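You operate a simulated robot arm through the tools that you are given. There is no shell and no other tool. Be economical: measure what you need, move in short steps, check, and stop when the job is done.

The job below is to be done with a simulated robot arm. You get a single attempt, and the scene is never put back.

JOB
Spin the wet towels, then switch off and open the washer door.
Fine: wait till the screen shows END before you switch off.
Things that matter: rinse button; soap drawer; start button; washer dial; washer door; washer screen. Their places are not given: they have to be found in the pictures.

Only the result counts: the job must be done as asked and must still hold three seconds after the hand-in. Knocking over, shifting, dropping, spilling or breaking anything else fails it. Flat cloth is picked up by pressing the open fingertips on it (5 to 10 N) and closing them slowly along it; thin cloth reads only 2 to 8 mm in the jaws.

ROBOT AND FRAMES
A 7-joint arm with a two-finger parallel gripper, fixed in place. Base frame: the origin is at the foot of the arm, x ahead of it, y to its left, z up. Lengths are in m, angles in degrees, forces in N, time in s.
With the tool pointing down near the work surface it reaches from about 0.12 to 0.64 m from the base axis. Its first joint turns from -66.0 to 66.0 degrees. Payload 2.4 kg.
The TCP is the grasp point between the finger pads, 0.03 m short of the fingertips. In the tool frame z runs along the fingers and y along their closing line. The gripper opens to 0.094 m. The fingers are 0.028 m wide and 0.01 m thick; the gripper's body (0.05 by 0.096 m) begins 0.055 m behind the TCP.
Orientation is told as [roll, pitch, yaw] about the base's x, y, z axes, in that order, counted from this pose: with the fingers straight down and closing along the base's y, the tool's x points along the base's -x, its y along +y and its z along -z.

CONTROLS
- The arm moves only by the tool send_rows. Its argument "increments" is text: rows parted by semicolons, each of 7 numbers parted by spaces: the turn, a rotation vector about the tool's x, y, z in degrees, then the shift along the tool's x, y, z in mm, then the gripper command, from -1 (shut) to 1 (fully open), values between in proportion. In form: wx wy wz dx dy dz claw; .... A call has 1 to 10 rows; each row shifts and turns the commanded pose from where the row before left it, along the tool's axes as they then stand. Each row takes 0.2 s and may step no farther than 0.05 m and 8.6 degrees from the row before; otherwise, or with a gripper value out of range, the whole call is refused. A pose out of reach is approached as far as the arm can. The call stops where the force on the tool passes 70 N (or 10 N more than at its start, if that is more) or the arm is blocked; 0.2 s more then pass. Each finger travels about 0.153 m/s and halts on what it meets, pressing with about 43 N; the grip force reading is that of the motor and also rises with nothing between the fingers. The clock runs only during rows and for 0.2 s after the last one: add rows that do not move to give the fingers time. It gives the time, the measured TCP pose, the force on the tool (base axes), the opening and the grip force at its end, in the units of the frame above (readings bear some noise), with the torque about the TCP (base axes, N m) and any sound that the robot's microphone picked up.
- Cameras (640 x 400 px; columns grow to the right, rows downward): "scene" is fixed at [0.0352, 0.4742, 1.4408]; the picture's right is [-0.76, -0.65, 0.00], its down [-0.39, 0.45, -0.80] and it looks along [0.52, -0.61, -0.60] (base axes); focal length 271 px, centre (320, 200). "wrist" rides on the gripper at [0.076, 0.014, -0.102] in the tool frame; the picture's right is [-0.18, 0.98, 0.00], its down [-0.75, -0.14, -0.64] and it looks along [-0.63, -0.12, 0.77] (tool axes); focal length 243 px, centre (320, 200).
- grab_frame(camera): a new picture of that camera. The clock stands still meanwhile.
- pixel_to_xyz(camera, pixels): for up to 12 pixels [column, row] of the newest picture of that camera ("zoom" is the newest enlarged one), the place [x, y, z] in the base frame of the surface seen there, good to about 0.002 m. The clock stands still meanwhile.
- enlarge(camera, box): a new picture of the part [left, top, right, bottom] of that camera's present view, enlarged. The clock stands still meanwhile.
- hand_in(): hands the job in; it is judged then, once.

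Keep the steps short. Do not move on a guess: measure, check each grasp and each placing, and mend mistakes. In all there are 80 turns and 34 pictures (those below and enlarged ones count). Leave the gripper open and the arm clear of the work at the hand-in unless told otherwise, and finish with a single line.

The tools are called after "Emit:" by a JSON object that holds its "fn" and its "kwargs". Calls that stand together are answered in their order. send_rows: Moves the arm, as the interface text tells. Its arguments: {"type":"object","properties":{"increments":{"type":"string"}},"required":["increments"]} The other tools are called the same way: grab_frame (camera) takes a picture; pixel_to_xyz (camera, pixels) gives the place of the surface under pixels of a picture; enlarge (camera, box) takes an enlarged picture of a part of a camera's view; hand_in () hands the job in.

At the start:

```text
clock: 0.0
tool_pos: [0.349, 0.0173, 1.1786]
tcp_rot: [-0.1, 0.0, -0.1]
contact_force: [0.6, 0.8, -0.7]
wrist_torque: [0.02, 0.02, 0.01]
opening: 0.0944
grasp_force: 0.1
```

scene: 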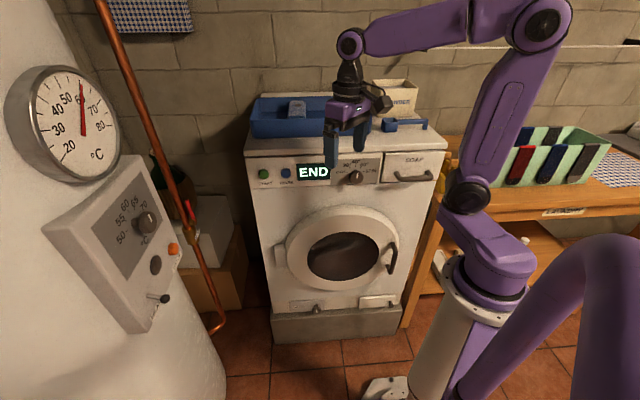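
wrist: 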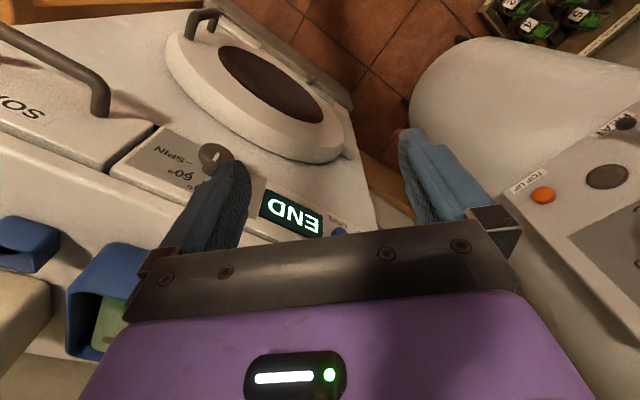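

The screen near (313,172) already reads END, probably from an earlier programme. I'll enlarge the control panel and the door first.

Emit:
{"fn": "enlarge", "kwargs": {"camera": "scene", "box": [240, 140, 450, 210]}}

Emit:
{"fn": "enlarge", "kwargs": {"camera": "wrist", "box": [100, 0, 400, 260]}}

```text
3.05 times, centred on (345, 175) of scene
```

zoom: 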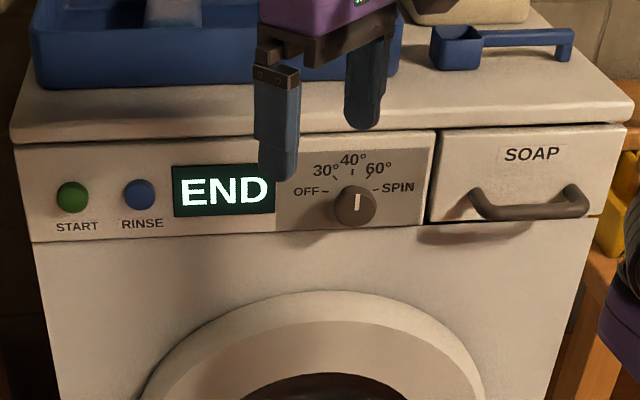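

```text
1.54 times, centred on (250, 130) of wrist
```

zoom: 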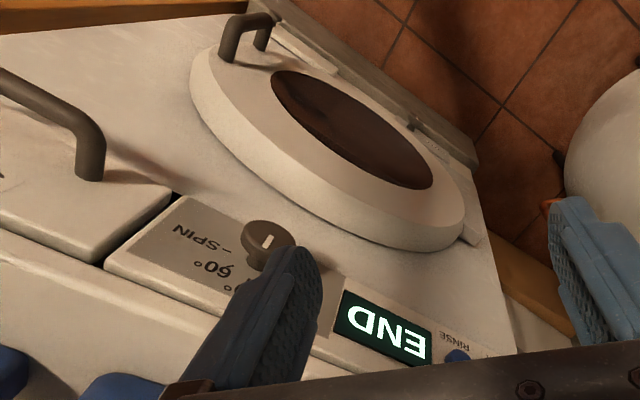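

I'll measure the buttons, dial, door, handle, panel face, top edge and other landmarks in the scene picture.

Emit:
{"fn": "pixel_to_xyz", "kwargs": {"camera": "scene", "pixels": [[264, 174], [286, 173.5], [355, 178], [346, 185], [372, 183], [392, 262], [391, 245], [389, 271], [275, 250], [345, 258], [255, 155], [410, 178]]}}

Emit:
{"fn": "pixel_to_xyz", "kwargs": {"camera": "scene", "pixels": [[270, 200], [400, 205], [300, 290], [345, 222], [340, 208], [310, 300], [385, 240], [380, 270], [283, 255], [360, 178], [353, 181], [356, 174]]}}

Emit:
{"fn": "enlarge", "kwargs": {"camera": "scene", "box": [260, 190, 440, 320]}}

Emit:
{"fn": "enlarge", "kwargs": {"camera": "scene", "box": [325, 155, 385, 193]}}

```text
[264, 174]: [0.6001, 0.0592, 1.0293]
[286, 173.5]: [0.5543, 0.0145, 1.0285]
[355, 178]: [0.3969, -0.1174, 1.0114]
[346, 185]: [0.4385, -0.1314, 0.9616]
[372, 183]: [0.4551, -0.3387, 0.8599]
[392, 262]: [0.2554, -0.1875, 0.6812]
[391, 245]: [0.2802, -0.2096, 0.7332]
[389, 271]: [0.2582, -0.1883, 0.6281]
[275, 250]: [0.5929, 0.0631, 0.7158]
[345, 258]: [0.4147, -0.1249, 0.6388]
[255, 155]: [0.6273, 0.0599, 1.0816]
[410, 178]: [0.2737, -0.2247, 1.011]
```

```text
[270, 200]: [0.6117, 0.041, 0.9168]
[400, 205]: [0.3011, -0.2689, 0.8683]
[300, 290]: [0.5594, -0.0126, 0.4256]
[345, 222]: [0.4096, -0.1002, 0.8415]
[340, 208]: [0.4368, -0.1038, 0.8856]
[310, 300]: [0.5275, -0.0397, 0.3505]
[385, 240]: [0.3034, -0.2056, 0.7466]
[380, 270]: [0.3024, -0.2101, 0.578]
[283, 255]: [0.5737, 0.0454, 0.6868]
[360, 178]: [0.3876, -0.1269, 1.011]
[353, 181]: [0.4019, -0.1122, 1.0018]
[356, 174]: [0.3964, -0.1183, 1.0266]
```

```text
3.08 times, centred on (350, 255) of scene
```

zoom: 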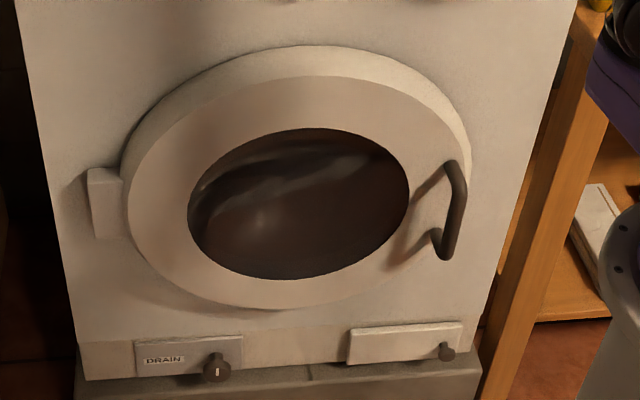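

```text
10.53 times, centred on (355, 174) of scene
```

zoom: 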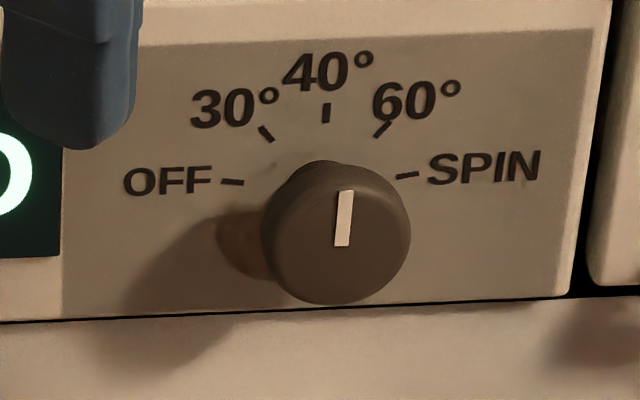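

The dial points at 40°. The face runs at 45° (x−y≈0.570). I'll measure the panel plane, the ticks and the knob.

Emit:
{"fn": "pixel_to_xyz", "kwargs": {"camera": "zoom", "pixels": [[232, 182], [266, 134], [326, 112], [382, 130], [407, 175], [343, 195], [340, 243], [275, 240], [405, 240], [338, 298], [330, 165], [500, 230]]}}

Emit:
{"fn": "pixel_to_xyz", "kwargs": {"camera": "scene", "pixels": [[360, 378], [385, 390], [452, 310], [490, 240], [440, 262], [399, 178], [275, 165], [350, 145], [245, 255], [396, 262], [262, 174], [266, 176]]}}

```text
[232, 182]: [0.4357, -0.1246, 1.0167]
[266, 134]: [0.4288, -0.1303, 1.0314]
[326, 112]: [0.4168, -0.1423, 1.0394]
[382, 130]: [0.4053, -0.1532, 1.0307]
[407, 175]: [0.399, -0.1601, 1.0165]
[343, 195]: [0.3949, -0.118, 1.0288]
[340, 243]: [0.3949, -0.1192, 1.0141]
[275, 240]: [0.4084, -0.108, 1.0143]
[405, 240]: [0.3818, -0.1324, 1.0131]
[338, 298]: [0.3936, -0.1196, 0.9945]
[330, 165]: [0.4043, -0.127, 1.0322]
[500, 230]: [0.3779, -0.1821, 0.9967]
```

```text
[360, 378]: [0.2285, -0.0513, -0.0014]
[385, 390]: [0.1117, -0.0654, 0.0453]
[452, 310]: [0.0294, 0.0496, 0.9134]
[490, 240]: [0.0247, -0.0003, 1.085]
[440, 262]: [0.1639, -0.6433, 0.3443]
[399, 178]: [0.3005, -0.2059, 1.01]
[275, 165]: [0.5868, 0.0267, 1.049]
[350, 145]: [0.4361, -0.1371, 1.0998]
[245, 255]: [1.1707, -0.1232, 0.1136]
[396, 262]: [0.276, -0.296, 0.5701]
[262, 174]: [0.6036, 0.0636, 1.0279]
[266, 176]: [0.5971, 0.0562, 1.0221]
```

Panel plane is x−y≈0.559. The knob centre is about (0.393,−0.118,1.012), 41 mm across and 32 mm proud, with ticks at 0, ±40° and ±80°. I'll turn the hand toward the washer where it is now, in free air, 0.16 m in front of the panel.

Emit:
{"fn": "send_rows", "kwargs": {"increments": "0 0 7.5 0 0 0 1;0 0 7.5 0 0 0 1;0 0 7.5 0 0 0 1;0 0 7.5 0 0 0 1;0 0 7.5 0 0 0 1;0 0 7.5 0 0 0 1;0 -7.5 0 0 0 0 1;0 -7.5 0 0 0 0 1;0 -7.5 0 0 0 0 1;0 -7.5 0 0 0 0 1"}}

Emit:
{"fn": "send_rows", "kwargs": {"increments": "0 -7.5 0 0 0 0 1;0 -7.5 0 0 0 0 1;0 -7.5 0 0 0 0 1;0 -7.5 0 0 0 0 1;0 -7.5 0 0 0 0 1;0 -7.5 0 0 0 0 1;0 -7.5 0 0 0 0 1;0 -7.5 0 0 0 0 1;0 0 0 0 0 0 1"}}

```text
clock: 2.2
tool_pos: [0.3474, 0.0167, 1.178]
tcp_rot: [0.0, -30.1, -45.0]
contact_force: [0.6, -0.1, -0.6]
wrist_torque: [0.0, 0.02, 0.0]
opening: 0.0939
grasp_force: 0.1
```

```text
clock: 4.2
tool_pos: [0.3482, 0.0162, 1.178]
tcp_rot: [153.0, -89.9, 162.0]
contact_force: [-0.5, -0.6, -0.1]
wrist_torque: [0.01, -0.07, -0.01]
opening: 0.0941
grasp_force: 0.0
```

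The hand now points at the panel. I'll drop 166 mm, shift 63 mm right to line up with the knob, then pre-roll −40°.

Emit:
{"fn": "send_rows", "kwargs": {"increments": "0 0 0 41.5 -15.8 0 1;0 0 0 41.5 -15.8 0 1;0 0 0 41.5 -15.8 0 1;0 0 0 41.5 -15.8 0 1;0 0 -8 0 0 0 1;0 0 -8 0 0 0 1;0 0 -8 0 0 0 1;0 0 -8 0 0 0 1;0 0 -8 0 0 0 1;0 0 0 0 0 0 1"}}

Emit:
{"fn": "grab_frame", "kwargs": {"camera": "wrist"}}

Emit:
{"fn": "grab_frame", "kwargs": {"camera": "scene"}}

```text
clock: 6.4
tool_pos: [0.3157, 0.0005, 1.0466]
tcp_rot: [-90.0, -50.0, 44.9]
contact_force: [0.1, -1.8, 0.0]
wrist_torque: [0.0, -0.02, 0.01]
opening: 0.0941
grasp_force: 0.1
out of reach, approached as far as the arm can: row 3, 4
```

```text
27 pictures are left
```

wrist: 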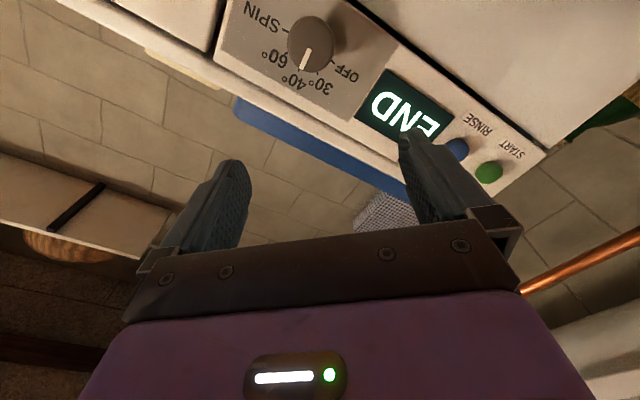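

```text
26 pictures are left
```

scene: 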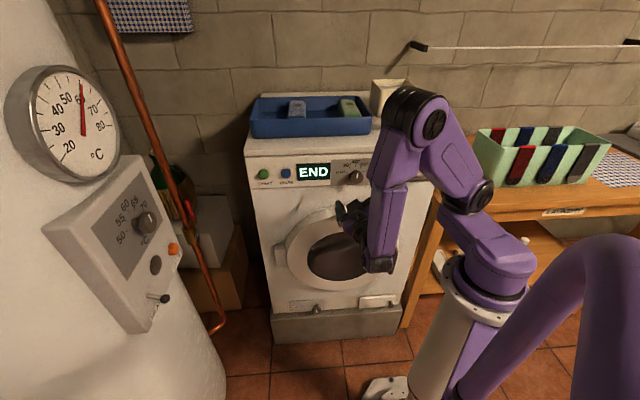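

The arm was stopped short, too folded near the base. I'll advance 50 mm toward the panel, still clear of the knob, and see where it settles.

Emit:
{"fn": "send_rows", "kwargs": {"increments": "0 0 0 0 0 25 1;0 0 0 0 0 25 1;0 0 0 0 0 0 1"}}

```text
clock: 7.2
tool_pos: [0.3525, -0.0352, 1.0466]
tcp_rot: [-90.0, -50.0, 45.0]
contact_force: [0.5, -0.6, 0.5]
wrist_torque: [-0.02, 0.0, 0.03]
opening: 0.0942
grasp_force: 0.0
```

It settled exactly where expected. Now 46 mm along tool x to centre on the knob axis.

Emit:
{"fn": "send_rows", "kwargs": {"increments": "0 0 0 23 -0.4 0 1;0 0 0 23 -0.4 0 1;0 0 0 0 0 0 1"}}

Emit:
{"fn": "grab_frame", "kwargs": {"camera": "wrist"}}

```text
clock: 8.0
tool_pos: [0.3305, -0.0555, 1.011]
tcp_rot: [-90.0, -50.0, 44.9]
contact_force: [1.0, 0.3, -0.4]
wrist_torque: [0.02, -0.02, 0.0]
opening: 0.0942
grasp_force: 0.0
```

```text
25 pictures are left
```

wrist: 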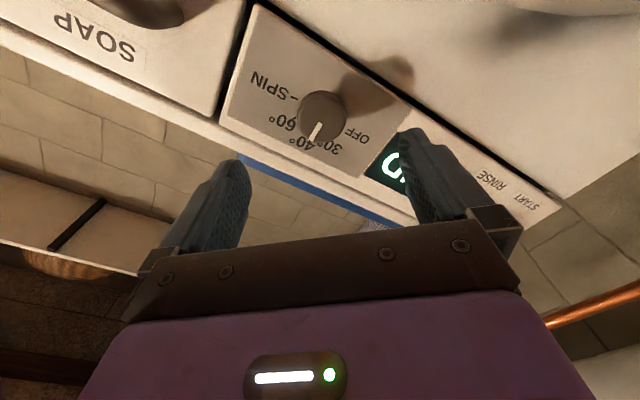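

Aligned on the knob axis (x+y=0.275, z=1.011). Advance 86 mm so the open fingers straddle the knob.

Emit:
{"fn": "send_rows", "kwargs": {"increments": "0 0 0 0 0 25 1;0 0 0 0 0 25 1;0 0 0 0 0 20 1;0 0 0 0 0 15 1;0 0 0 0 0 0 1"}}

Emit:
{"fn": "grab_frame", "kwargs": {"camera": "wrist"}}

```text
clock: 9.2
tool_pos: [0.3903, -0.1166, 1.0123]
tcp_rot: [-90.0, -50.1, 45.0]
contact_force: [0.0, 0.0, 0.1]
wrist_torque: [0.0, 0.03, 0.03]
opening: 0.0939
grasp_force: 0.1
```

```text
24 pictures are left
```

wrist: 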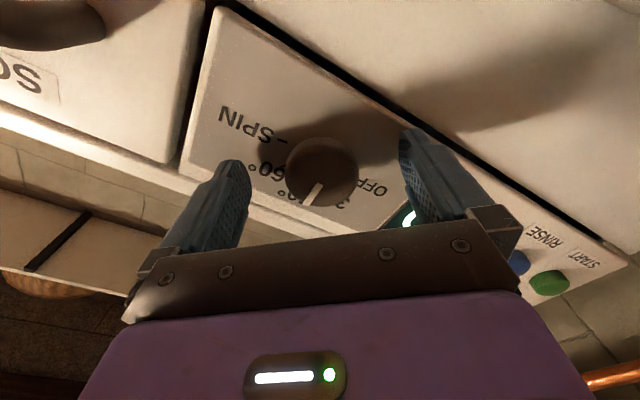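

The knob sits between the fingers. Closing on it.

Emit:
{"fn": "send_rows", "kwargs": {"increments": "0 0 0 0 0 0 0.2;0 0 0 0 0 0 -0.1;0 0 0 0 0 0 -0.3;0 0 0 0 0 0 -0.4"}}

```text
clock: 10.2
tool_pos: [0.3904, -0.1152, 1.011]
tcp_rot: [-90.0, -50.0, 45.1]
contact_force: [6.7, 0.9, -6.2]
wrist_torque: [0.22, 0.23, 0.09]
opening: 0.0414
grasp_force: 45.0
```

Gripped at 41 mm, with only a small side force. Turning +80° clockwise to SPIN.

Emit:
{"fn": "send_rows", "kwargs": {"increments": "0 0 8 0 0 0 -0.4;0 0 8 0 0 0 -0.4;0 0 8 0 0 0 -0.4;0 0 8 0 0 0 -0.4;0 0 8 0 0 0 -0.4;0 0 8 0 0 0 -0.4;0 0 8 0 0 0 -0.4;0 0 8 0 0 0 -0.4;0 0 8 0 0 0 -0.4;0 0 8 0 0 0 -0.4"}}

Emit:
{"fn": "grab_frame", "kwargs": {"camera": "wrist"}}

```text
clock: 11.2
tool_pos: [0.3933, -0.1155, 1.0182]
tcp_rot: [-83.0, -79.7, 35.9]
contact_force: [-18.0, 5.3, 7.1]
wrist_torque: [0.46, 0.55, 0.2]
opening: 0.0415
grasp_force: 45.1
out of reach, approached as far as the arm can: row 4, 5
stopped in row 5: the force on the tool passed its limit at 96 N (the readings are from after the stop); the commanded pose is now the measured one
```

```text
23 pictures are left
```

wrist: 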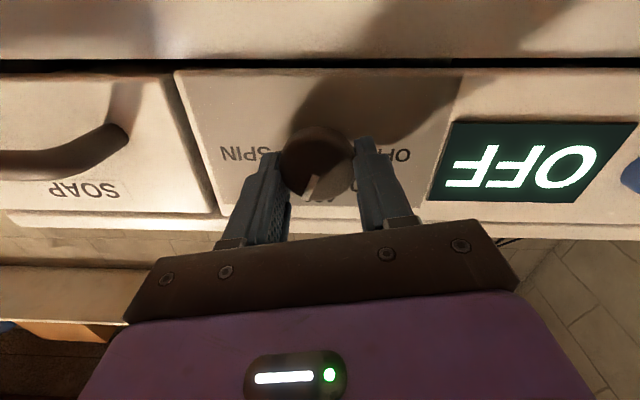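

Blocked partway, since the arm runs out of wrist range near roll −15°. The screen now reads OFF. I'll release the knob and look.

Emit:
{"fn": "send_rows", "kwargs": {"increments": "0 0 0 0 0 0 -0.2;0 0 0 0 0 0 0.3;0 0 0 0 0 0 0.6;0 0 0 0 0 0 1;0 0 0 0 0 0 1"}}

Emit:
{"fn": "enlarge", "kwargs": {"camera": "scene", "box": [300, 150, 400, 212]}}

```text
clock: 12.4
tool_pos: [0.3954, -0.1153, 1.0173]
tcp_rot: [-82.4, -80.0, 35.5]
contact_force: [0.2, -0.7, -0.2]
wrist_torque: [-0.02, 0.01, 0.01]
opening: 0.0942
grasp_force: 0.1
```

```text
6.40 times, centred on (350, 181) of scene
```

zoom: 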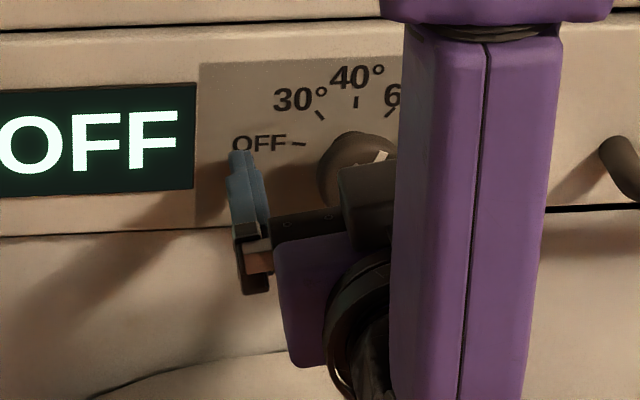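

The knob has moved partway, about 30–35° clockwise. I'll back off a little, roll the hand −70° to a fresh grip with narrower fingers, and look.

Emit:
{"fn": "send_rows", "kwargs": {"increments": "0 0 0 0 0 -10 0.5;0 0 -8 0 0 0 0.5;0 0 -8 0 0 0 0.5;0 0 -8 0 0 0 0.5;0 0 -8 0 0 0 0.5;0 0 -8 0 0 0 0.5;0 0 -8 0 0 0 0.5;0 0 -8 0 0 0 0.5;0 0 -8 0 0 0 0.5;0.9 -2.1 -6 0 0 0 0.5"}}

Emit:
{"fn": "grab_frame", "kwargs": {"camera": "wrist"}}

```text
clock: 14.6
tool_pos: [0.3889, -0.1079, 1.0179]
tcp_rot: [-90.0, -9.9, 44.8]
contact_force: [0.8, -0.6, -0.5]
wrist_torque: [0.0, -0.01, 0.04]
opening: 0.0707
grasp_force: 0.1
```

```text
21 pictures are left
```

wrist: 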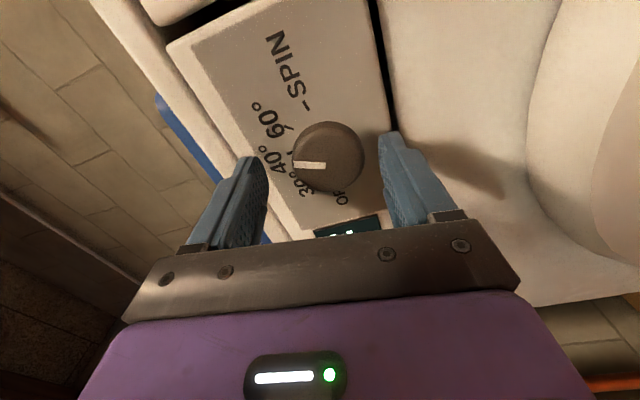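

The roll is now −80°. The pointer seems to sit near 60°. I'll centre on the knob, move in 7 mm and close.

Emit:
{"fn": "send_rows", "kwargs": {"increments": "0 0 0 5.2 5.2 0 0.5;0 0 0 0 0 7 0.5;0 0 0 0 0 0 0.2;0 0 0 0 0 0 -0.1;0 0 0 0 0 0 -0.3;0 0 0 0 0 0 -0.4"}}

```text
clock: 16.0
tool_pos: [0.3908, -0.116, 1.0122]
tcp_rot: [-90.0, -10.0, 44.7]
contact_force: [2.2, -1.5, 0.8]
wrist_torque: [0.0, 0.02, 0.07]
opening: 0.0409
grasp_force: 45.2
```

Clean grip. Turning +40° in five rows.

Emit:
{"fn": "send_rows", "kwargs": {"increments": "0 0 8 0 0 0 -0.4;0 0 8 0 0 0 -0.4;0 0 8 0 0 0 -0.4;0 0 8 0 0 0 -0.4;0 0 8 0 0 0 -0.4;0 0 0 0 0 0 -0.4"}}

Emit:
{"fn": "grab_frame", "kwargs": {"camera": "wrist"}}

```text
clock: 17.4
tool_pos: [0.3907, -0.1159, 1.0112]
tcp_rot: [-89.9, -50.3, 44.8]
contact_force: [9.3, 1.4, -8.2]
wrist_torque: [0.28, 0.31, -0.15]
opening: 0.0409
grasp_force: 44.6
```

```text
20 pictures are left
```

wrist: 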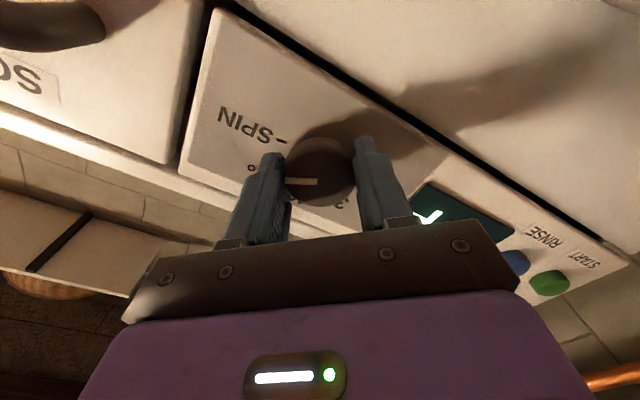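

The pointer looks to be around 60–65° clockwise, still short of SPIN at 80°. I'll turn +16° more and check.

Emit:
{"fn": "send_rows", "kwargs": {"increments": "0 0 8 0 0 0 -0.4;0 0 8 0 0 0 -0.4;0 0 0 0 0 0 -0.4"}}

Emit:
{"fn": "send_rows", "kwargs": {"increments": "0 0 0 0 0 0 -0.2;0 0 0 0 0 0 0.3;0 0 0 0 0 0 0.5;0 0 0 0 0 -10 0.5;0 0 0 0 0 -40 0.5;0 0 0 0 0 0 0.5"}}

Emit:
{"fn": "grab_frame", "kwargs": {"camera": "wrist"}}

```text
clock: 18.2
tool_pos: [0.3906, -0.1154, 1.0118]
tcp_rot: [-89.9, -66.2, 44.6]
contact_force: [12.8, 3.9, -12.2]
wrist_torque: [0.52, 0.5, 0.08]
opening: 0.0412
grasp_force: 44.5
```

```text
clock: 19.6
tool_pos: [0.3553, -0.0801, 1.0124]
tcp_rot: [-90.0, -66.0, 44.8]
contact_force: [-0.5, 0.5, 0.6]
wrist_torque: [0.01, -0.01, 0.01]
opening: 0.0706
grasp_force: 0.2
```

```text
19 pictures are left
```

wrist: 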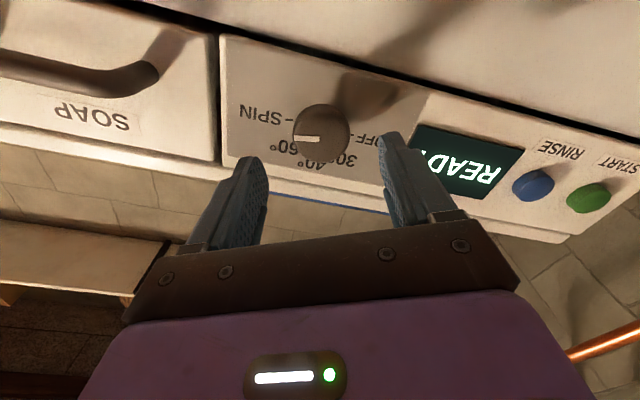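

The screen reads READY. I'll check the pointer angle by measuring its ends, and measure the start button too.

Emit:
{"fn": "enlarge", "kwargs": {"camera": "wrist", "box": [230, 80, 390, 180]}}

Emit:
{"fn": "pixel_to_xyz", "kwargs": {"camera": "wrist", "pixels": [[302, 139.5], [319, 139.5], [588, 197], [580, 192], [596, 203], [560, 170], [610, 215]]}}

```text
4.00 times, centred on (310, 130) of wrist
```

zoom: 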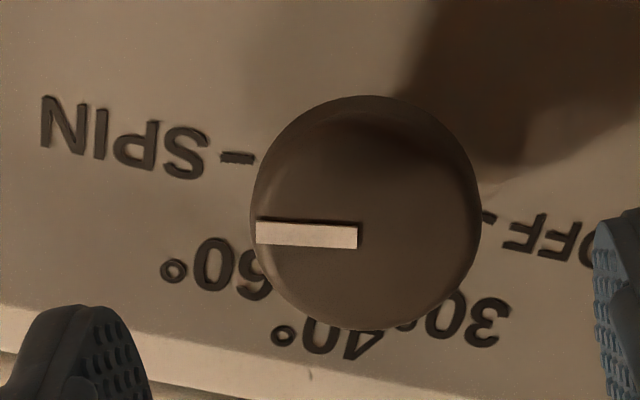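

```text
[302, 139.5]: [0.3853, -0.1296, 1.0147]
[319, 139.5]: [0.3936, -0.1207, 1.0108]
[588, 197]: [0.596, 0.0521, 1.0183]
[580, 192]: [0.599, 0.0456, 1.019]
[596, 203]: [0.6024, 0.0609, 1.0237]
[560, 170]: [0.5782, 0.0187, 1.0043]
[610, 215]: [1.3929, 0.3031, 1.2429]
```

The pointer measures about 72–80°, near SPIN. I'll move the closed fingers to in front of the green START button, staying clear, which also lets the scene camera see the dial.

Emit:
{"fn": "send_rows", "kwargs": {"increments": "0 0 0 -20.6 40.35 0 0;0 0 0 -20.6 40.35 0 -0.5;0 0 0 -20.6 40.35 0 -1;0 0 0 -20.6 40.35 0 -1;0 0 0 -20.6 40.35 0 -1;0 0 0 -20.6 40.35 0 -1;0 0 0 0 0 0 -1"}}

Emit:
{"fn": "enlarge", "kwargs": {"camera": "scene", "box": [240, 150, 400, 210]}}

Emit:
{"fn": "enlarge", "kwargs": {"camera": "scene", "box": [325, 155, 385, 193]}}

```text
clock: 21.2
tool_pos: [0.547, 0.1122, 1.0263]
tcp_rot: [-90.1, -66.0, 44.9]
contact_force: [0.1, 0.3, -0.8]
wrist_torque: [-0.03, 0.01, 0.0]
opening: 0.0001
grasp_force: 33.3
```

```text
4.00 times, centred on (320, 180) of scene
```

zoom: 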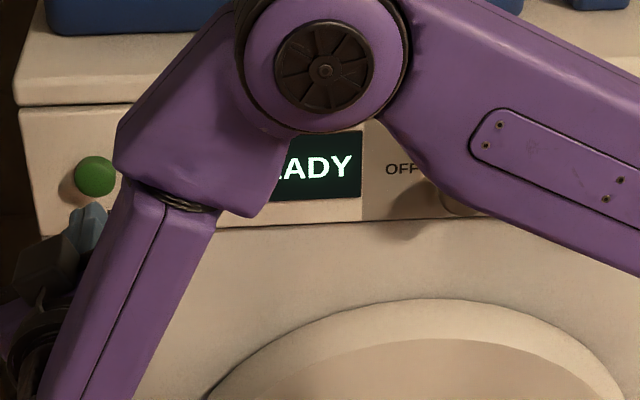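

```text
10.53 times, centred on (355, 174) of scene
```

zoom: 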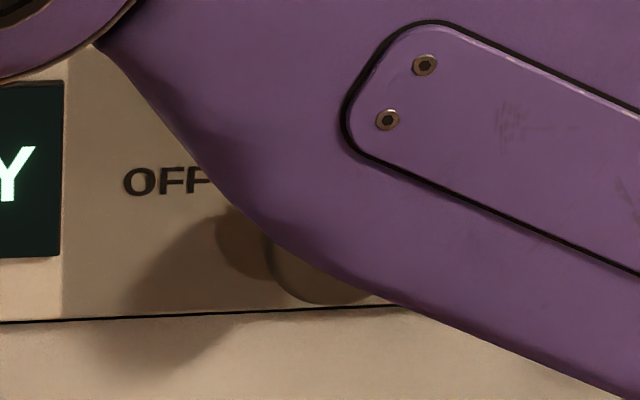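

Geometry from the last zoom: SPIN text baseline about 10.8°, pointer about 3°. With foreshortening that puts the pointer at ≈80°, which is SPIN, and the screen says READY. The closed tips are on the START axis, about 45 mm away. Advance 38 mm, then inch in.

Emit:
{"fn": "send_rows", "kwargs": {"increments": "0 0 0 0 0 20 -1;0 0 0 0 0 18 -1;0 0 0 0 0 0 -1"}}

Emit:
{"fn": "grab_frame", "kwargs": {"camera": "wrist"}}

```text
clock: 22.0
tool_pos: [0.5747, 0.0837, 1.0262]
tcp_rot: [-90.0, -66.0, 44.8]
contact_force: [0.2, 0.4, -0.1]
wrist_torque: [-0.01, 0.0, 0.02]
opening: 0.0
grasp_force: 32.7
```

```text
15 pictures are left
```

wrist: 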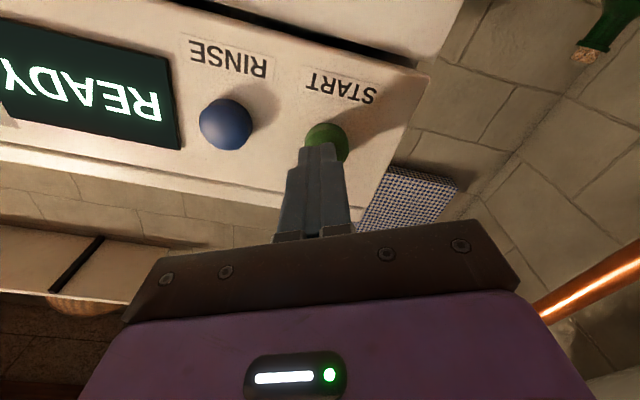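

The fingertips are at the green START button. Inching in 3 mm at a time.

Emit:
{"fn": "send_rows", "kwargs": {"increments": "0 0 0 0 0 4 -1;0 0 0 0 0 3 -1;0 0 0 0 0 3 -1"}}

```text
clock: 22.8
tool_pos: [0.5818, 0.0763, 1.0251]
tcp_rot: [-90.0, -66.0, 44.8]
contact_force: [-2.7, 0.7, -0.9]
wrist_torque: [0.05, 0.02, 0.01]
opening: 0.0002
grasp_force: 33.1
```

Light contact. Pressing on.

Emit:
{"fn": "send_rows", "kwargs": {"increments": "0 0 0 0 0 2 -1;0 0 0 0 0 2 -1;0 0 0 0 0 0 -1"}}

Emit:
{"fn": "grab_frame", "kwargs": {"camera": "wrist"}}

```text
clock: 23.6
tool_pos: [0.5837, 0.0752, 1.026]
tcp_rot: [-90.0, -65.9, 45.0]
contact_force: [-5.4, 4.9, -1.0]
wrist_torque: [0.02, 0.02, -0.04]
opening: 0.0
grasp_force: 33.2
heard: click
```

```text
14 pictures are left
```

wrist: 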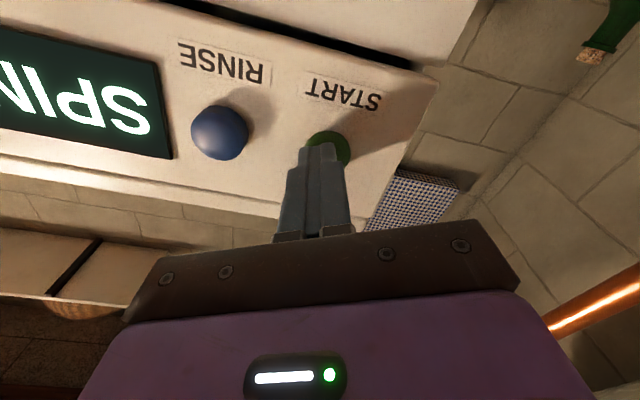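

A click, and the screen now shows SPIN. I'll back off 52 mm and go back in front of the dial while it runs.

Emit:
{"fn": "send_rows", "kwargs": {"increments": "0 0 0 0 0 -26 -1;0 0 0 0 0 -26 -1;0 0 0 20.6 -40.35 0 -1;0 0 0 20.6 -40.35 0 0;0 0 0 20.6 -40.35 0 0.5;0 0 0 20.6 -40.35 0 0.5;0 0 0 20.6 -40.35 0 0.5;0 0 0 20.6 -40.35 0 0.5;0 0 0 0 0 0 0.5"}}

Emit:
{"fn": "send_rows", "kwargs": {"increments": "0 0 0 0 0 0 0.5;0 0 0 0 0 0 0.5;0 0 0 0 0 0 0.5;0 0 0 0 0 0 0.5;0 0 0 0 0 0 0.5;0 0 0 0 0 0 0.5;0 0 0 0 0 0 0.5;0 0 0 0 0 0 0.5;0 0 0 0 0 0 0.5;0 0 0 0 0 0 0.5"}}

Emit:
{"fn": "send_rows", "kwargs": {"increments": "0 0 0 0 0 0 0.5;0 0 0 0 0 0 0.5;0 0 0 0 0 0 0.5;0 0 0 0 0 0 0.5;0 0 0 0 0 0 0.5;0 0 0 0 0 0 0.5;0 0 0 0 0 0 0.5;0 0 0 0 0 0 0.5;0 0 0 0 0 0 0.5;0 0 0 0 0 0 0.5"}}

Emit:
{"fn": "send_rows", "kwargs": {"increments": "0 0 0 0 0 0 0.5;0 0 0 0 0 0 0.5;0 0 0 0 0 0 0.5;0 0 0 0 0 0 0.5;0 0 0 0 0 0 0.5;0 0 0 0 0 0 0.5;0 0 0 0 0 0 0.5;0 0 0 0 0 0 0.5;0 0 0 0 0 0 0.5;0 0 0 0 0 0 0.5"}}

Emit:
{"fn": "grab_frame", "kwargs": {"camera": "wrist"}}

```text
clock: 25.6
tool_pos: [0.3537, -0.0803, 1.0118]
tcp_rot: [-90.0, -66.1, 44.8]
contact_force: [0.3, -0.5, 0.2]
wrist_torque: [0.0, 0.01, 0.01]
opening: 0.0708
grasp_force: 0.1
```

```text
clock: 27.8
tool_pos: [0.3551, -0.0788, 1.0108]
tcp_rot: [-90.2, -66.0, 44.9]
contact_force: [0.1, -0.1, 0.2]
wrist_torque: [0.0, 0.01, -0.04]
opening: 0.0702
grasp_force: 0.1
```

```text
clock: 30.0
tool_pos: [0.3552, -0.0799, 1.0106]
tcp_rot: [-90.1, -66.1, 44.7]
contact_force: [0.1, -0.3, -0.5]
wrist_torque: [0.0, -0.03, 0.02]
opening: 0.0703
grasp_force: 0.0
```

```text
clock: 32.2
tool_pos: [0.3551, -0.0794, 1.0117]
tcp_rot: [-90.1, -66.0, 44.8]
contact_force: [0.8, 0.4, 0.3]
wrist_torque: [0.02, 0.03, 0.0]
opening: 0.0704
grasp_force: 0.0
```

```text
13 pictures are left
```

wrist: 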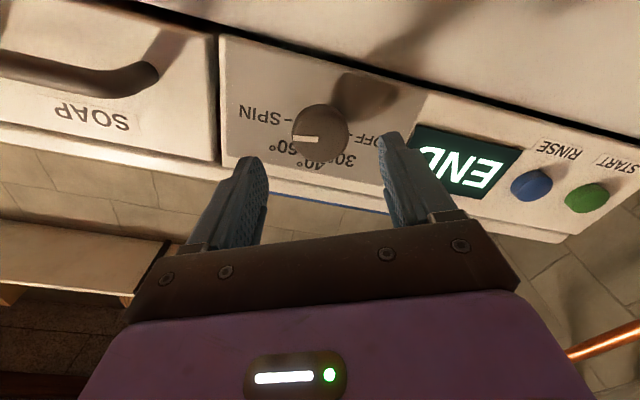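

The screen shows END. Now switch off: move in, grip the knob and turn it counter-clockwise 80°.

Emit:
{"fn": "send_rows", "kwargs": {"increments": "0 0 0 0 0 26 0.5;0 0 0 0 0 25 0.5;0 0 0 0 0 0 0.2;0 0 0 0 0 0 -0.1;0 0 0 0 0 0 -0.3;0 0 0 0 0 0 -0.4"}}

Emit:
{"fn": "send_rows", "kwargs": {"increments": "0 0 -8 0 0 0 -0.4;0 0 -8 0 0 0 -0.4;0 0 -8 0 0 0 -0.4;0 0 -8 0 0 0 -0.4;0 0 -8 0 0 0 -0.4;0 0 -8 0 0 0 -0.4;0 0 -8 0 0 0 -0.4;0 0 -8 0 0 0 -0.4;0 0 -8 0 0 0 -0.4;0 0 -8 0 0 0 -0.4"}}

```text
clock: 33.6
tool_pos: [0.3911, -0.1163, 1.0102]
tcp_rot: [-90.0, -66.0, 44.9]
contact_force: [9.7, -3.8, -2.0]
wrist_torque: [0.16, 0.18, 0.41]
opening: 0.0413
grasp_force: 45.2
```

```text
clock: 35.8
tool_pos: [0.3914, -0.1157, 1.0121]
tcp_rot: [-90.2, 14.1, 44.8]
contact_force: [0.2, 6.7, -6.3]
wrist_torque: [-0.11, -0.08, -0.18]
opening: 0.041
grasp_force: 44.8
```

A smooth turn. I'll continue −40° in the same grip.

Emit:
{"fn": "send_rows", "kwargs": {"increments": "0 0 -8 0 0 0 -0.4;0 0 -8 0 0 0 -0.4;0 0 -8 0 0 0 -0.4;0 0 -8 0 0 0 -0.4;0 0 -8 0 0 0 -0.4"}}

```text
clock: 37.0
tool_pos: [0.391, -0.1165, 1.012]
tcp_rot: [-90.3, 54.1, 44.6]
contact_force: [7.1, 3.6, 12.5]
wrist_torque: [0.29, 0.18, 0.89]
opening: 0.0413
grasp_force: 45.1
```

Still good (−120° so far). The remaining −40°.

Emit:
{"fn": "send_rows", "kwargs": {"increments": "0 0 -8 0 0 0 -0.4;0 0 -8 0 0 0 -0.4;0 0 -8 0 0 0 -0.4;0 0 -8 0 0 0 -0.4;0 0 -8 0 0 0 -0.4"}}

Emit:
{"fn": "grab_frame", "kwargs": {"camera": "wrist"}}

```text
clock: 38.2
tool_pos: [0.3911, -0.116, 1.0129]
tcp_rot: [93.6, 86.1, -131.6]
contact_force: [20.8, 1.3, 11.5]
wrist_torque: [0.08, -1.31, 0.29]
opening: 0.0411
grasp_force: 45.0
```

```text
12 pictures are left
```

wrist: 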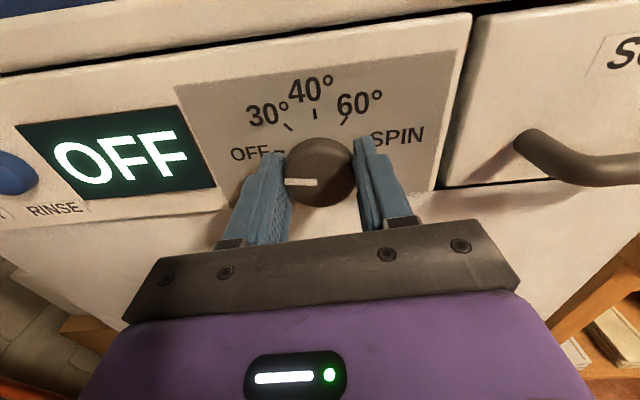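

Screen reads OFF and the pointer is at OFF. Release, back off 76 mm, and roll the wrist back toward its usual side.

Emit:
{"fn": "send_rows", "kwargs": {"increments": "0 0 0 0 0 0 -0.2;0 0 0 0 0 0 0.2;0 0 0 0 0 0 0.5;0 0 0 0 0 -10 0.5;0 0 0 0 0 -33 0.5;0 0 0 0 0 -33 0.5;0 0 8 0 0 0 0.5;0 0 8 0 0 0 0.5;0 0 8 0 0 0 0.5;0 0 8 0 0 0 0.5"}}

Emit:
{"fn": "grab_frame", "kwargs": {"camera": "wrist"}}

Emit:
{"fn": "send_rows", "kwargs": {"increments": "0 0 8 0 0 0 0.5;0 0 8 0 0 0 0.5;0 0 8 0 0 0 0.5;0 0 8 0 0 0 0.5;0 0 8 0 0 0 0.5;0 0 8 0 0 0 0.5;0 0 8 0 0 0 0.5;0 0 8 0 0 0 0.5;0 0 8 0 0 0 0.5;0 0 8 0 0 0 0.5"}}

```text
clock: 40.4
tool_pos: [0.3385, -0.0629, 1.0117]
tcp_rot: [-90.1, 61.8, 44.8]
contact_force: [-0.1, 0.2, 0.2]
wrist_torque: [0.01, -0.01, -0.02]
opening: 0.0705
grasp_force: 0.1
```

```text
11 pictures are left
```

wrist: 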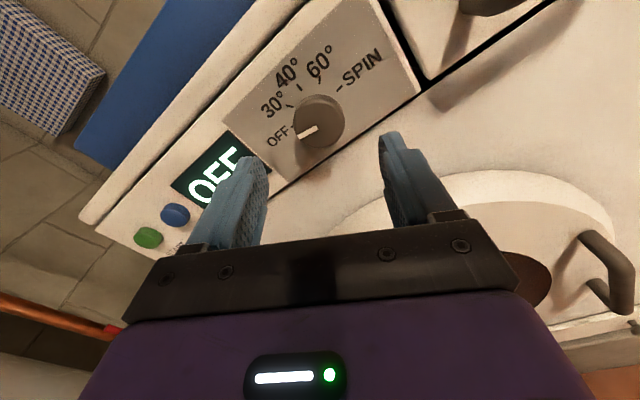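

```text
clock: 42.6
tool_pos: [0.337, -0.0631, 1.0121]
tcp_rot: [-90.0, -18.2, 44.8]
contact_force: [-0.6, -0.1, 0.7]
wrist_torque: [-0.01, -0.04, -0.01]
opening: 0.0705
grasp_force: 0.1
```

Dial and screen confirmed OFF. Rise to the earlier free pose (about z 1.18) and roll back, then point the hand down with a 20° tilt.

Emit:
{"fn": "send_rows", "kwargs": {"increments": "0 0 0 -27 -34.8 -12 0.8;0 0 0 -27 -34.8 -12 0.8;0 0 0 -27 -34.8 -12 0.8;0 0 0 -27 -34.8 -12 0.8;0 0 8 0 0 0 0.8;0 0 8 0 0 0 0.8;0 0 8 0 0 0 0.8;0 0 8 0 0 0 0.8;0 0 8 0 0 0 0.8"}}

Emit:
{"fn": "send_rows", "kwargs": {"increments": "0 0 8 0 0 0 0.8;0 0 8 0 0 0 0.8;0 0 8 0 0 0 0.8;0 0 8 0 0 0 0.8;0 8 0 0 0 0 0.8;0 8 0 0 0 0 0.8;0 8 0 0 0 0 0.8;0 8 0 0 0 0 0.8;0 8 0 0 0 0 0.8;0 8 0 0 0 0 0.8"}}

Emit:
{"fn": "send_rows", "kwargs": {"increments": "0 8 0 0 0 0 0.8;0 8 0 0 0 0 0.8;0 6 0 0 0 0 0.8;0 0 0 0 0 0 0.8"}}

```text
clock: 44.6
tool_pos: [0.3454, 0.0132, 1.1783]
tcp_rot: [-90.1, -58.2, 44.8]
contact_force: [-0.1, -0.4, 0.8]
wrist_torque: [-0.03, 0.01, 0.03]
opening: 0.0847
grasp_force: 0.1
```

```text
clock: 46.8
tool_pos: [0.3459, 0.0126, 1.1772]
tcp_rot: [0.2, -41.9, -45.2]
contact_force: [-0.5, -0.7, 0.0]
wrist_torque: [0.0, 0.01, 0.0]
opening: 0.0845
grasp_force: 0.0
```

```text
clock: 47.8
tool_pos: [0.3468, 0.0131, 1.1778]
tcp_rot: [0.1, -19.9, -45.3]
contact_force: [-0.1, 0.2, -0.8]
wrist_torque: [0.01, 0.0, 0.01]
opening: 0.0848
grasp_force: 0.0
```

The hand is now down with a 20° tilt. I'll take a close look at the door handle to measure it.

Emit:
{"fn": "enlarge", "kwargs": {"camera": "scene", "box": [350, 225, 430, 285]}}

```text
6.67 times, centred on (390, 255) of scene
```

zoom: 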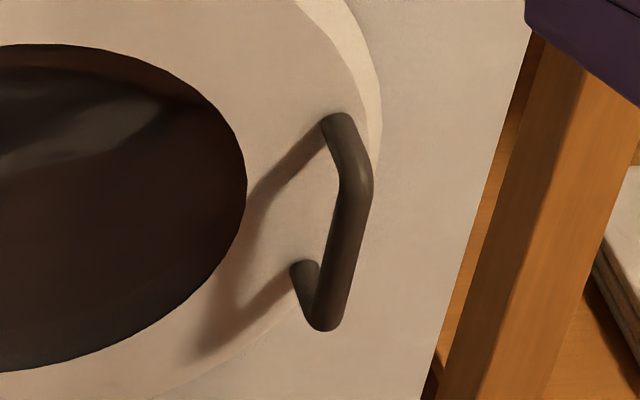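

Emit:
{"fn": "pixel_to_xyz", "kwargs": {"camera": "zoom", "pixels": [[357, 190], [350, 220], [342, 255], [330, 300], [324, 320], [341, 130], [303, 275], [330, 255], [354, 255], [300, 220], [366, 60], [450, 200]]}}

```text
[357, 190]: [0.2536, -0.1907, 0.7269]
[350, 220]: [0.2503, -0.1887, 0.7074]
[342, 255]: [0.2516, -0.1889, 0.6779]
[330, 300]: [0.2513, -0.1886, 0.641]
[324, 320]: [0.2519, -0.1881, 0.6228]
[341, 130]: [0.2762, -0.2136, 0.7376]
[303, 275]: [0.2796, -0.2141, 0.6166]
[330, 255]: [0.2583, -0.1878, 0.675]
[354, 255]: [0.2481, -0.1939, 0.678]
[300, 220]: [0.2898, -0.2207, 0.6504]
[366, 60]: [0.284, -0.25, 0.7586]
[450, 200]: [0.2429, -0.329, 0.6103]
```

Handle bar centre is about (0.256,−0.194), x+y=0.0625, from z 0.615 to 0.735, about 14 mm thick. I'll move the open hand down and right, to in front of and above it.

Emit:
{"fn": "send_rows", "kwargs": {"increments": "0 0 0 8.1 -21 34.1 0.8;0 0 0 8.1 -21 34.1 0.8;0 0 0 8.1 -21 34.1 0.8;0 0 0 8.1 -21 34.1 0.8;0 0 0 8.1 -21 34.1 0.8;0 0 0 0 0 0 0.8"}}

Emit:
{"fn": "send_rows", "kwargs": {"increments": "0 0 0 8.1 -21 34.1 0.8;0 0 0 8.1 -21 34.1 0.8;0 0 0 8.1 -21 34.1 0.8;0 0 0 8.1 -21 34.1 0.8;0 0 0 8.1 -21 34.1 0.8;0 0 0 0 0 0 0.8"}}

Emit:
{"fn": "grab_frame", "kwargs": {"camera": "scene"}}

```text
clock: 49.2
tool_pos: [0.2844, -0.0752, 1.0035]
tcp_rot: [0.1, -20.0, -45.2]
contact_force: [-0.1, 0.6, 0.7]
wrist_torque: [-0.01, -0.02, 0.01]
opening: 0.0846
grasp_force: 0.1
```

```text
clock: 50.6
tool_pos: [0.3229, -0.1237, 0.8937]
tcp_rot: [-0.3, -19.9, -45.3]
contact_force: [0.5, 0.8, 0.7]
wrist_torque: [-0.03, -0.03, 0.01]
opening: 0.0848
grasp_force: 0.0
out of reach, approached as far as the arm can: row 1, 2, 3, 4, 5
```

```text
9 pictures are left
```

scene: 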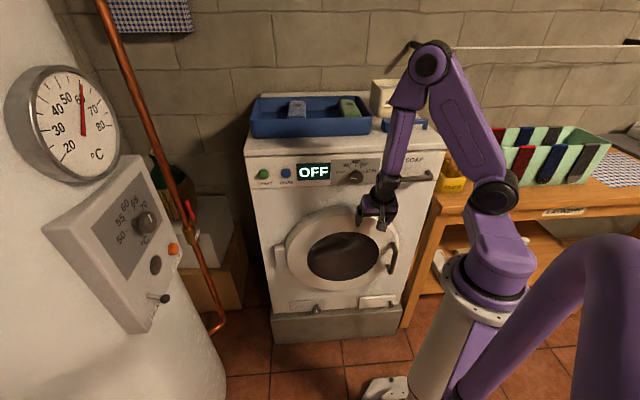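

The arm ran out of reach in this posture, at 0.894 m height. I'll measure the joints to understand the arm's geometry before choosing a better approach.

Emit:
{"fn": "pixel_to_xyz", "kwargs": {"camera": "scene", "pixels": [[430, 60], [495, 195], [490, 240], [388, 195], [405, 100], [375, 215], [460, 130], [480, 290], [410, 50], [385, 182], [470, 220], [440, 300]]}}

```text
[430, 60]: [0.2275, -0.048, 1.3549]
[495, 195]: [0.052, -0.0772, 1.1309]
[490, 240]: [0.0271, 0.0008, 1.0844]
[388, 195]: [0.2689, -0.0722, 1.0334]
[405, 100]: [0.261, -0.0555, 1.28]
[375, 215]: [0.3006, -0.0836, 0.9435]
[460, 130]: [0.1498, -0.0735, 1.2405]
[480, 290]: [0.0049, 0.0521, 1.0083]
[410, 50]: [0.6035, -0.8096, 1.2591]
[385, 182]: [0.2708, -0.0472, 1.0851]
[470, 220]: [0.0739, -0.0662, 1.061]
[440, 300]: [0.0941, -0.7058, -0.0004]
```

The hand is near a wrist-straight singularity: the forearm hangs down and the hand follows almost in line. Bending the wrist further outward (more pitch) should pick the good branch. I'll pitch another −32° about the TCP, in free space.

Emit:
{"fn": "send_rows", "kwargs": {"increments": "0 -8 0 0 0 0 0.8;0 -8 0 0 0 0 0.8;0 -8 0 0 0 0 0.8;0 -8 0 0 0 0 0.8;0 0 0 0 0 0 0.8"}}

```text
clock: 51.8
tool_pos: [0.3722, -0.098, 0.9573]
tcp_rot: [-0.2, -52.0, -45.2]
contact_force: [0.1, 0.2, 0.3]
wrist_torque: [0.0, -0.01, 0.0]
opening: 0.0847
grasp_force: 0.0
out of reach, approached as far as the arm can: row 1, 2, 3, 4
```

The wrist prefers camera-on-top when bent outward, as at the dial's end. I'll back 60 mm away from the panel, then roll the hand −176° that way.

Emit:
{"fn": "send_rows", "kwargs": {"increments": "0 0 0 0 0 -40 0.3;0 0 0 0 0 -20 0.3;0 0 -8 0 0 0 0.3;0 0 -8 0 0 0 0.3;0 0 -8 0 0 0 0.3;0 0 -8 0 0 0 0.3;0 0 -8 0 0 0 0.3;0 0 -8 0 0 0 0.3;0 0 -8 0 0 0 0.3;0 0 -8 0 0 0 0.3"}}

Emit:
{"fn": "send_rows", "kwargs": {"increments": "0 0 -8 0 0 0 0.3;0 0 -8 0 0 0 0.3;0 0 -8 0 0 0 0.3;0 0 -8 0 0 0 0.3;0 0 -8 0 0 0 0.3;0 0 -8 0 0 0 0.3;0 0 -8 0 0 0 0.3;0 0 -8 0 0 0 0.3;0 0 -8 0 0 0 0.3;0 0 -8 0 0 0 0.3"}}

Emit:
{"fn": "send_rows", "kwargs": {"increments": "0 0 -8 0 0 0 0.3;0 0 -8 0 0 0 0.3;0 0 -8 0 0 0 0.3;0 0 -8 0 0 0 0.3;0 0 -4 0 0 0 0.3;0 0 0 0 0 0 0.3"}}

```text
clock: 54.0
tool_pos: [0.3392, -0.0655, 0.9927]
tcp_rot: [-49.1, -20.0, 28.2]
contact_force: [0.1, 0.2, 0.7]
wrist_torque: [-0.02, -0.01, -0.03]
opening: 0.0613
grasp_force: 0.1
```

```text
clock: 56.2
tool_pos: [0.3394, -0.0662, 0.9927]
tcp_rot: [-36.9, 39.7, 85.1]
contact_force: [0.3, 0.6, -1.0]
wrist_torque: [0.0, 0.01, -0.02]
opening: 0.0609
grasp_force: 0.1
```

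```text
clock: 57.6
tool_pos: [0.3387, -0.0659, 0.9931]
tcp_rot: [0.1, 52.1, 134.8]
contact_force: [0.3, 0.9, 0.5]
wrist_torque: [0.0, 0.01, 0.0]
opening: 0.0611
grasp_force: 0.1
```

Roll 180° reached exactly. Turn the heading to −65° and tip to 50° below horizontal, then move toward the pre-grasp point 80 mm short of the handle.

Emit:
{"fn": "send_rows", "kwargs": {"increments": "-5.27 -4 4.1 0 0 0 0.3;-5.27 -4 4.1 0 0 0 0.3;-5.27 -4 4.1 0 0 0 0.3;0 0 0 0 0 0 0.3"}}

Emit:
{"fn": "send_rows", "kwargs": {"increments": "0 0 0 -20.1 18.44 29.2 0.3;0 0 0 -20.1 18.44 29.2 0.3;0 0 0 -20.1 18.44 29.2 0.3;0 0 0 -20.1 18.44 29.2 0.3;0 0 0 0 0 0 0.3"}}

```text
clock: 58.6
tool_pos: [0.3393, -0.0666, 0.9923]
tcp_rot: [2.7, 40.3, 116.6]
contact_force: [0.1, -0.8, 0.3]
wrist_torque: [-0.01, 0.02, 0.02]
opening: 0.0612
grasp_force: 0.1
```

```text
clock: 59.8
tool_pos: [0.2739, -0.1124, 0.8547]
tcp_rot: [2.7, 40.3, 116.6]
contact_force: [-0.3, -0.1, 1.2]
wrist_torque: [0.01, -0.01, -0.01]
opening: 0.0614
grasp_force: 0.0
```

It reaches now. The remaining three steps, then a look.

Emit:
{"fn": "send_rows", "kwargs": {"increments": "0 0 0 -20.1 18.44 29.2 0.3;0 0 0 -20.1 18.44 29.2 0.3;0 0 0 -20.1 18.44 29.2 0.3;0 0 0 0 0 0 0.3"}}

Emit:
{"fn": "grab_frame", "kwargs": {"camera": "wrist"}}

```text
clock: 60.8
tool_pos: [0.2243, -0.1476, 0.7499]
tcp_rot: [2.6, 40.2, 116.5]
contact_force: [0.4, 0.2, -0.6]
wrist_torque: [0.02, -0.02, -0.02]
opening: 0.0611
grasp_force: 0.1
```

```text
8 pictures are left
```

wrist: 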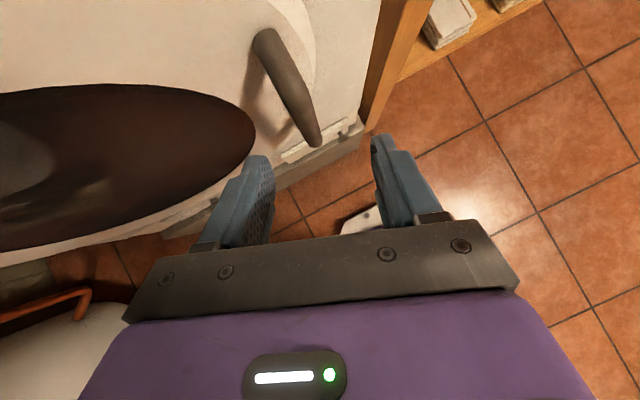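

The handle sits ahead between the fingers. I'll adjust 11 mm sideways and advance in two steps with a 47 mm opening.

Emit:
{"fn": "send_rows", "kwargs": {"increments": "0 0 0 -3.9 -11.5 0 0;0 0 0 0 0 30 0;0 0 0 0 0 30 0;0 0 0 0 0 21 0;0 0 0 0 0 0 0"}}

Emit:
{"fn": "grab_frame", "kwargs": {"camera": "wrist"}}

```text
clock: 62.0
tool_pos: [0.2538, -0.1873, 0.6858]
tcp_rot: [2.6, 40.2, 116.6]
contact_force: [-0.4, 0.8, 0.4]
wrist_torque: [0.0, -0.02, -0.02]
opening: 0.0471
grasp_force: 0.2
```

```text
7 pictures are left
```

wrist: 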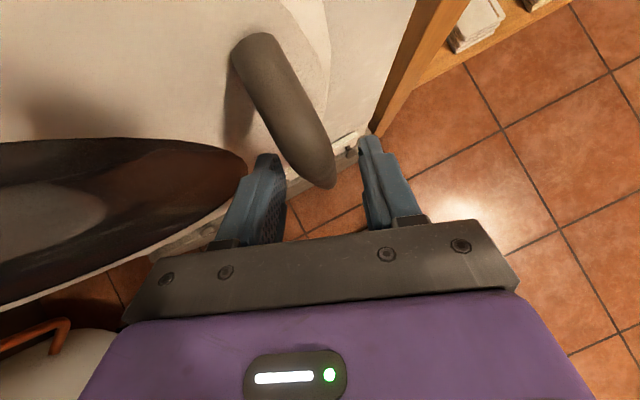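

The bar is between the fingers. Close.

Emit:
{"fn": "send_rows", "kwargs": {"increments": "0 0 0 0 0 0 -0.3;0 0 0 0 0 0 -0.6;0 0 0 0 0 0 -0.8;0 0 0 0 0 0 -1"}}

```text
clock: 63.0
tool_pos: [0.2512, -0.188, 0.6862]
tcp_rot: [2.8, 40.1, 116.7]
contact_force: [-4.2, -2.8, -3.6]
wrist_torque: [-0.06, -0.07, -0.08]
opening: 0.0216
grasp_force: 44.9
```

Gripped at 22 mm. Pull straight out from the door, 20 mm in small steps.

Emit:
{"fn": "send_rows", "kwargs": {"increments": "0 0 0 -3.6 1.7 -3 -1;0 0 0 -3.6 1.7 -3 -1;0 0 0 -3.6 1.7 -3 -1;0 0 0 -3.6 1.7 -3 -1;0 0 0 0 0 0 -1"}}

```text
clock: 64.2
tool_pos: [0.2414, -0.1711, 0.6852]
tcp_rot: [2.3, 40.2, 116.5]
contact_force: [11.5, 5.1, 9.8]
wrist_torque: [0.08, 0.02, 0.07]
opening: 0.0214
grasp_force: 44.9
```

The handle is following along the arc and the forces are mild. Pull 60 mm more along the arc, yawing slightly with the door.

Emit:
{"fn": "send_rows", "kwargs": {"increments": "-0.86 -0.05 1.01 -7.6 0.6 -6.4 -1;-0.86 -0.05 1.01 -7.6 0.6 -6.4 -1;-0.86 -0.05 1.01 -7.6 0.6 -6.4 -1;0 0 0 0 0 0 -1"}}

Emit:
{"fn": "send_rows", "kwargs": {"increments": "-0.86 -0.05 1.01 -7.6 0.6 -6.4 -1;-0.86 -0.05 1.01 -7.6 0.6 -6.4 -1;-0.86 -0.05 1.01 -7.6 0.6 -6.4 -1;0 0 0 0 0 0 -1"}}

Emit:
{"fn": "grab_frame", "kwargs": {"camera": "scene"}}

```text
clock: 65.2
tool_pos: [0.2267, -0.1461, 0.687]
tcp_rot: [2.5, 40.2, 112.6]
contact_force: [11.2, 5.9, -2.6]
wrist_torque: [-0.79, -0.3, 0.15]
opening: 0.0217
grasp_force: 45.1
```

```text
clock: 66.2
tool_pos: [0.2129, -0.1191, 0.687]
tcp_rot: [2.9, 40.3, 108.7]
contact_force: [-0.8, 0.0, 0.6]
wrist_torque: [0.16, 0.09, 0.13]
opening: 0.0215
grasp_force: 44.9
```

```text
6 pictures are left
```

scene: 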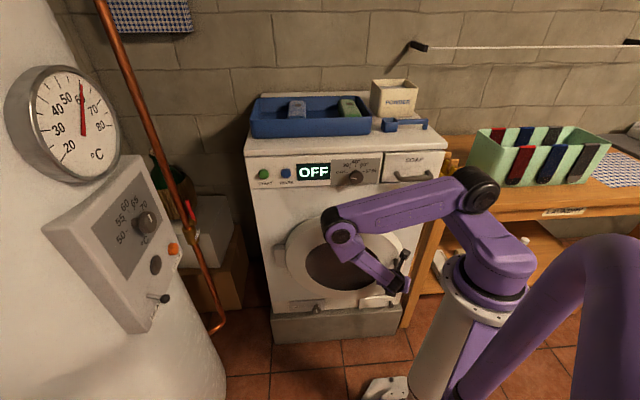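

The door is open about 11° and the arm has room from the left. I'll keep swinging it rigidly about the hinge, 3° per row.

Emit:
{"fn": "send_rows", "kwargs": {"increments": "-1.94 -0.1 2.29 -16.4 2.7 -13.8 -1;-1.94 -0.1 2.29 -16.4 2.7 -13.8 -1;-1.94 -0.1 2.29 -16.4 2.7 -13.8 -1;0 0 0 0 0 0 -1"}}

```text
clock: 67.2
tool_pos: [0.1917, -0.0571, 0.6856]
tcp_rot: [2.6, 40.3, 99.6]
contact_force: [9.3, 3.9, 0.3]
wrist_torque: [-0.32, -0.04, 0.18]
opening: 0.0213
grasp_force: 44.9
```

Mild force (10 N) pointing toward the hinge. I'll tighten the arc slightly and continue.

Emit:
{"fn": "send_rows", "kwargs": {"increments": "-1.94 -0.1 2.29 -16.4 1.7 -13.8 -1;-1.94 -0.1 2.29 -16.4 1.7 -13.8 -1;-1.94 -0.1 2.29 -16.4 1.7 -13.8 -1;-1.94 -0.1 2.29 -16.4 1.7 -13.8 -1;0 0 0 0 0 0 -1"}}

```text
clock: 68.4
tool_pos: [0.1793, 0.0278, 0.6863]
tcp_rot: [2.9, 40.2, 87.6]
contact_force: [-7.7, -0.3, -10.7]
wrist_torque: [0.09, 0.12, 0.04]
opening: 0.021
grasp_force: 44.8
```

Following well (about 32° open). Continue with five more rows.

Emit:
{"fn": "send_rows", "kwargs": {"increments": "-1.94 -0.1 2.29 -16.4 2.3 -13.8 -1;-1.94 -0.1 2.29 -16.4 2.3 -13.8 -1;-1.94 -0.1 2.29 -16.4 2.3 -13.8 -1;-1.94 -0.1 2.29 -16.4 2.3 -13.8 -1;0 0 0 0 0 0 -1"}}

Emit:
{"fn": "grab_frame", "kwargs": {"camera": "scene"}}

```text
clock: 69.6
tool_pos: [0.1822, 0.1127, 0.6868]
tcp_rot: [2.7, 40.3, 75.6]
contact_force: [-14.1, 2.3, -14.3]
wrist_torque: [0.16, -0.11, -0.15]
opening: 0.0209
grasp_force: 45.4
```

```text
5 pictures are left
```

scene: 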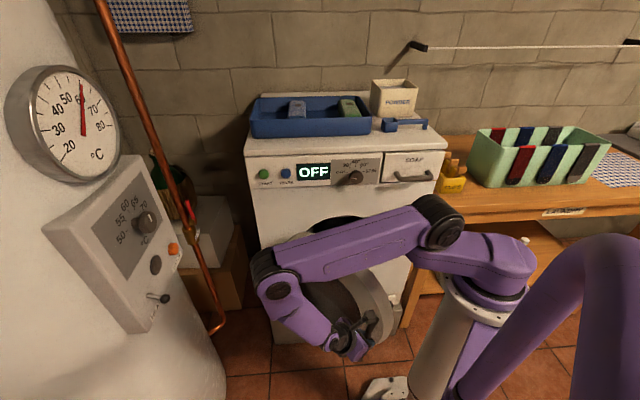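

The door is open about 45°. I'll check how near the tank on the left is to the wrist before going on.

Emit:
{"fn": "pixel_to_xyz", "kwargs": {"camera": "scene", "pixels": [[190, 320], [165, 250], [150, 298], [175, 249], [200, 370], [212, 340], [262, 275], [280, 290], [300, 320], [190, 210], [325, 350], [120, 330]]}}

```text
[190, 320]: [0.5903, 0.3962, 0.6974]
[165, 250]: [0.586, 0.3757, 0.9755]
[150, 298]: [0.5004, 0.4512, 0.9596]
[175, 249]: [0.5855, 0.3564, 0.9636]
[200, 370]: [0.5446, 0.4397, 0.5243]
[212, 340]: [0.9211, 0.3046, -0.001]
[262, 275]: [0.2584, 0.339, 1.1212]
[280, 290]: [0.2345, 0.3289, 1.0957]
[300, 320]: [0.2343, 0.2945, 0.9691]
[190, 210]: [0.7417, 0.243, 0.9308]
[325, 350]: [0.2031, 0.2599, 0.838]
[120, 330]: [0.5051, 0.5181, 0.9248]
```

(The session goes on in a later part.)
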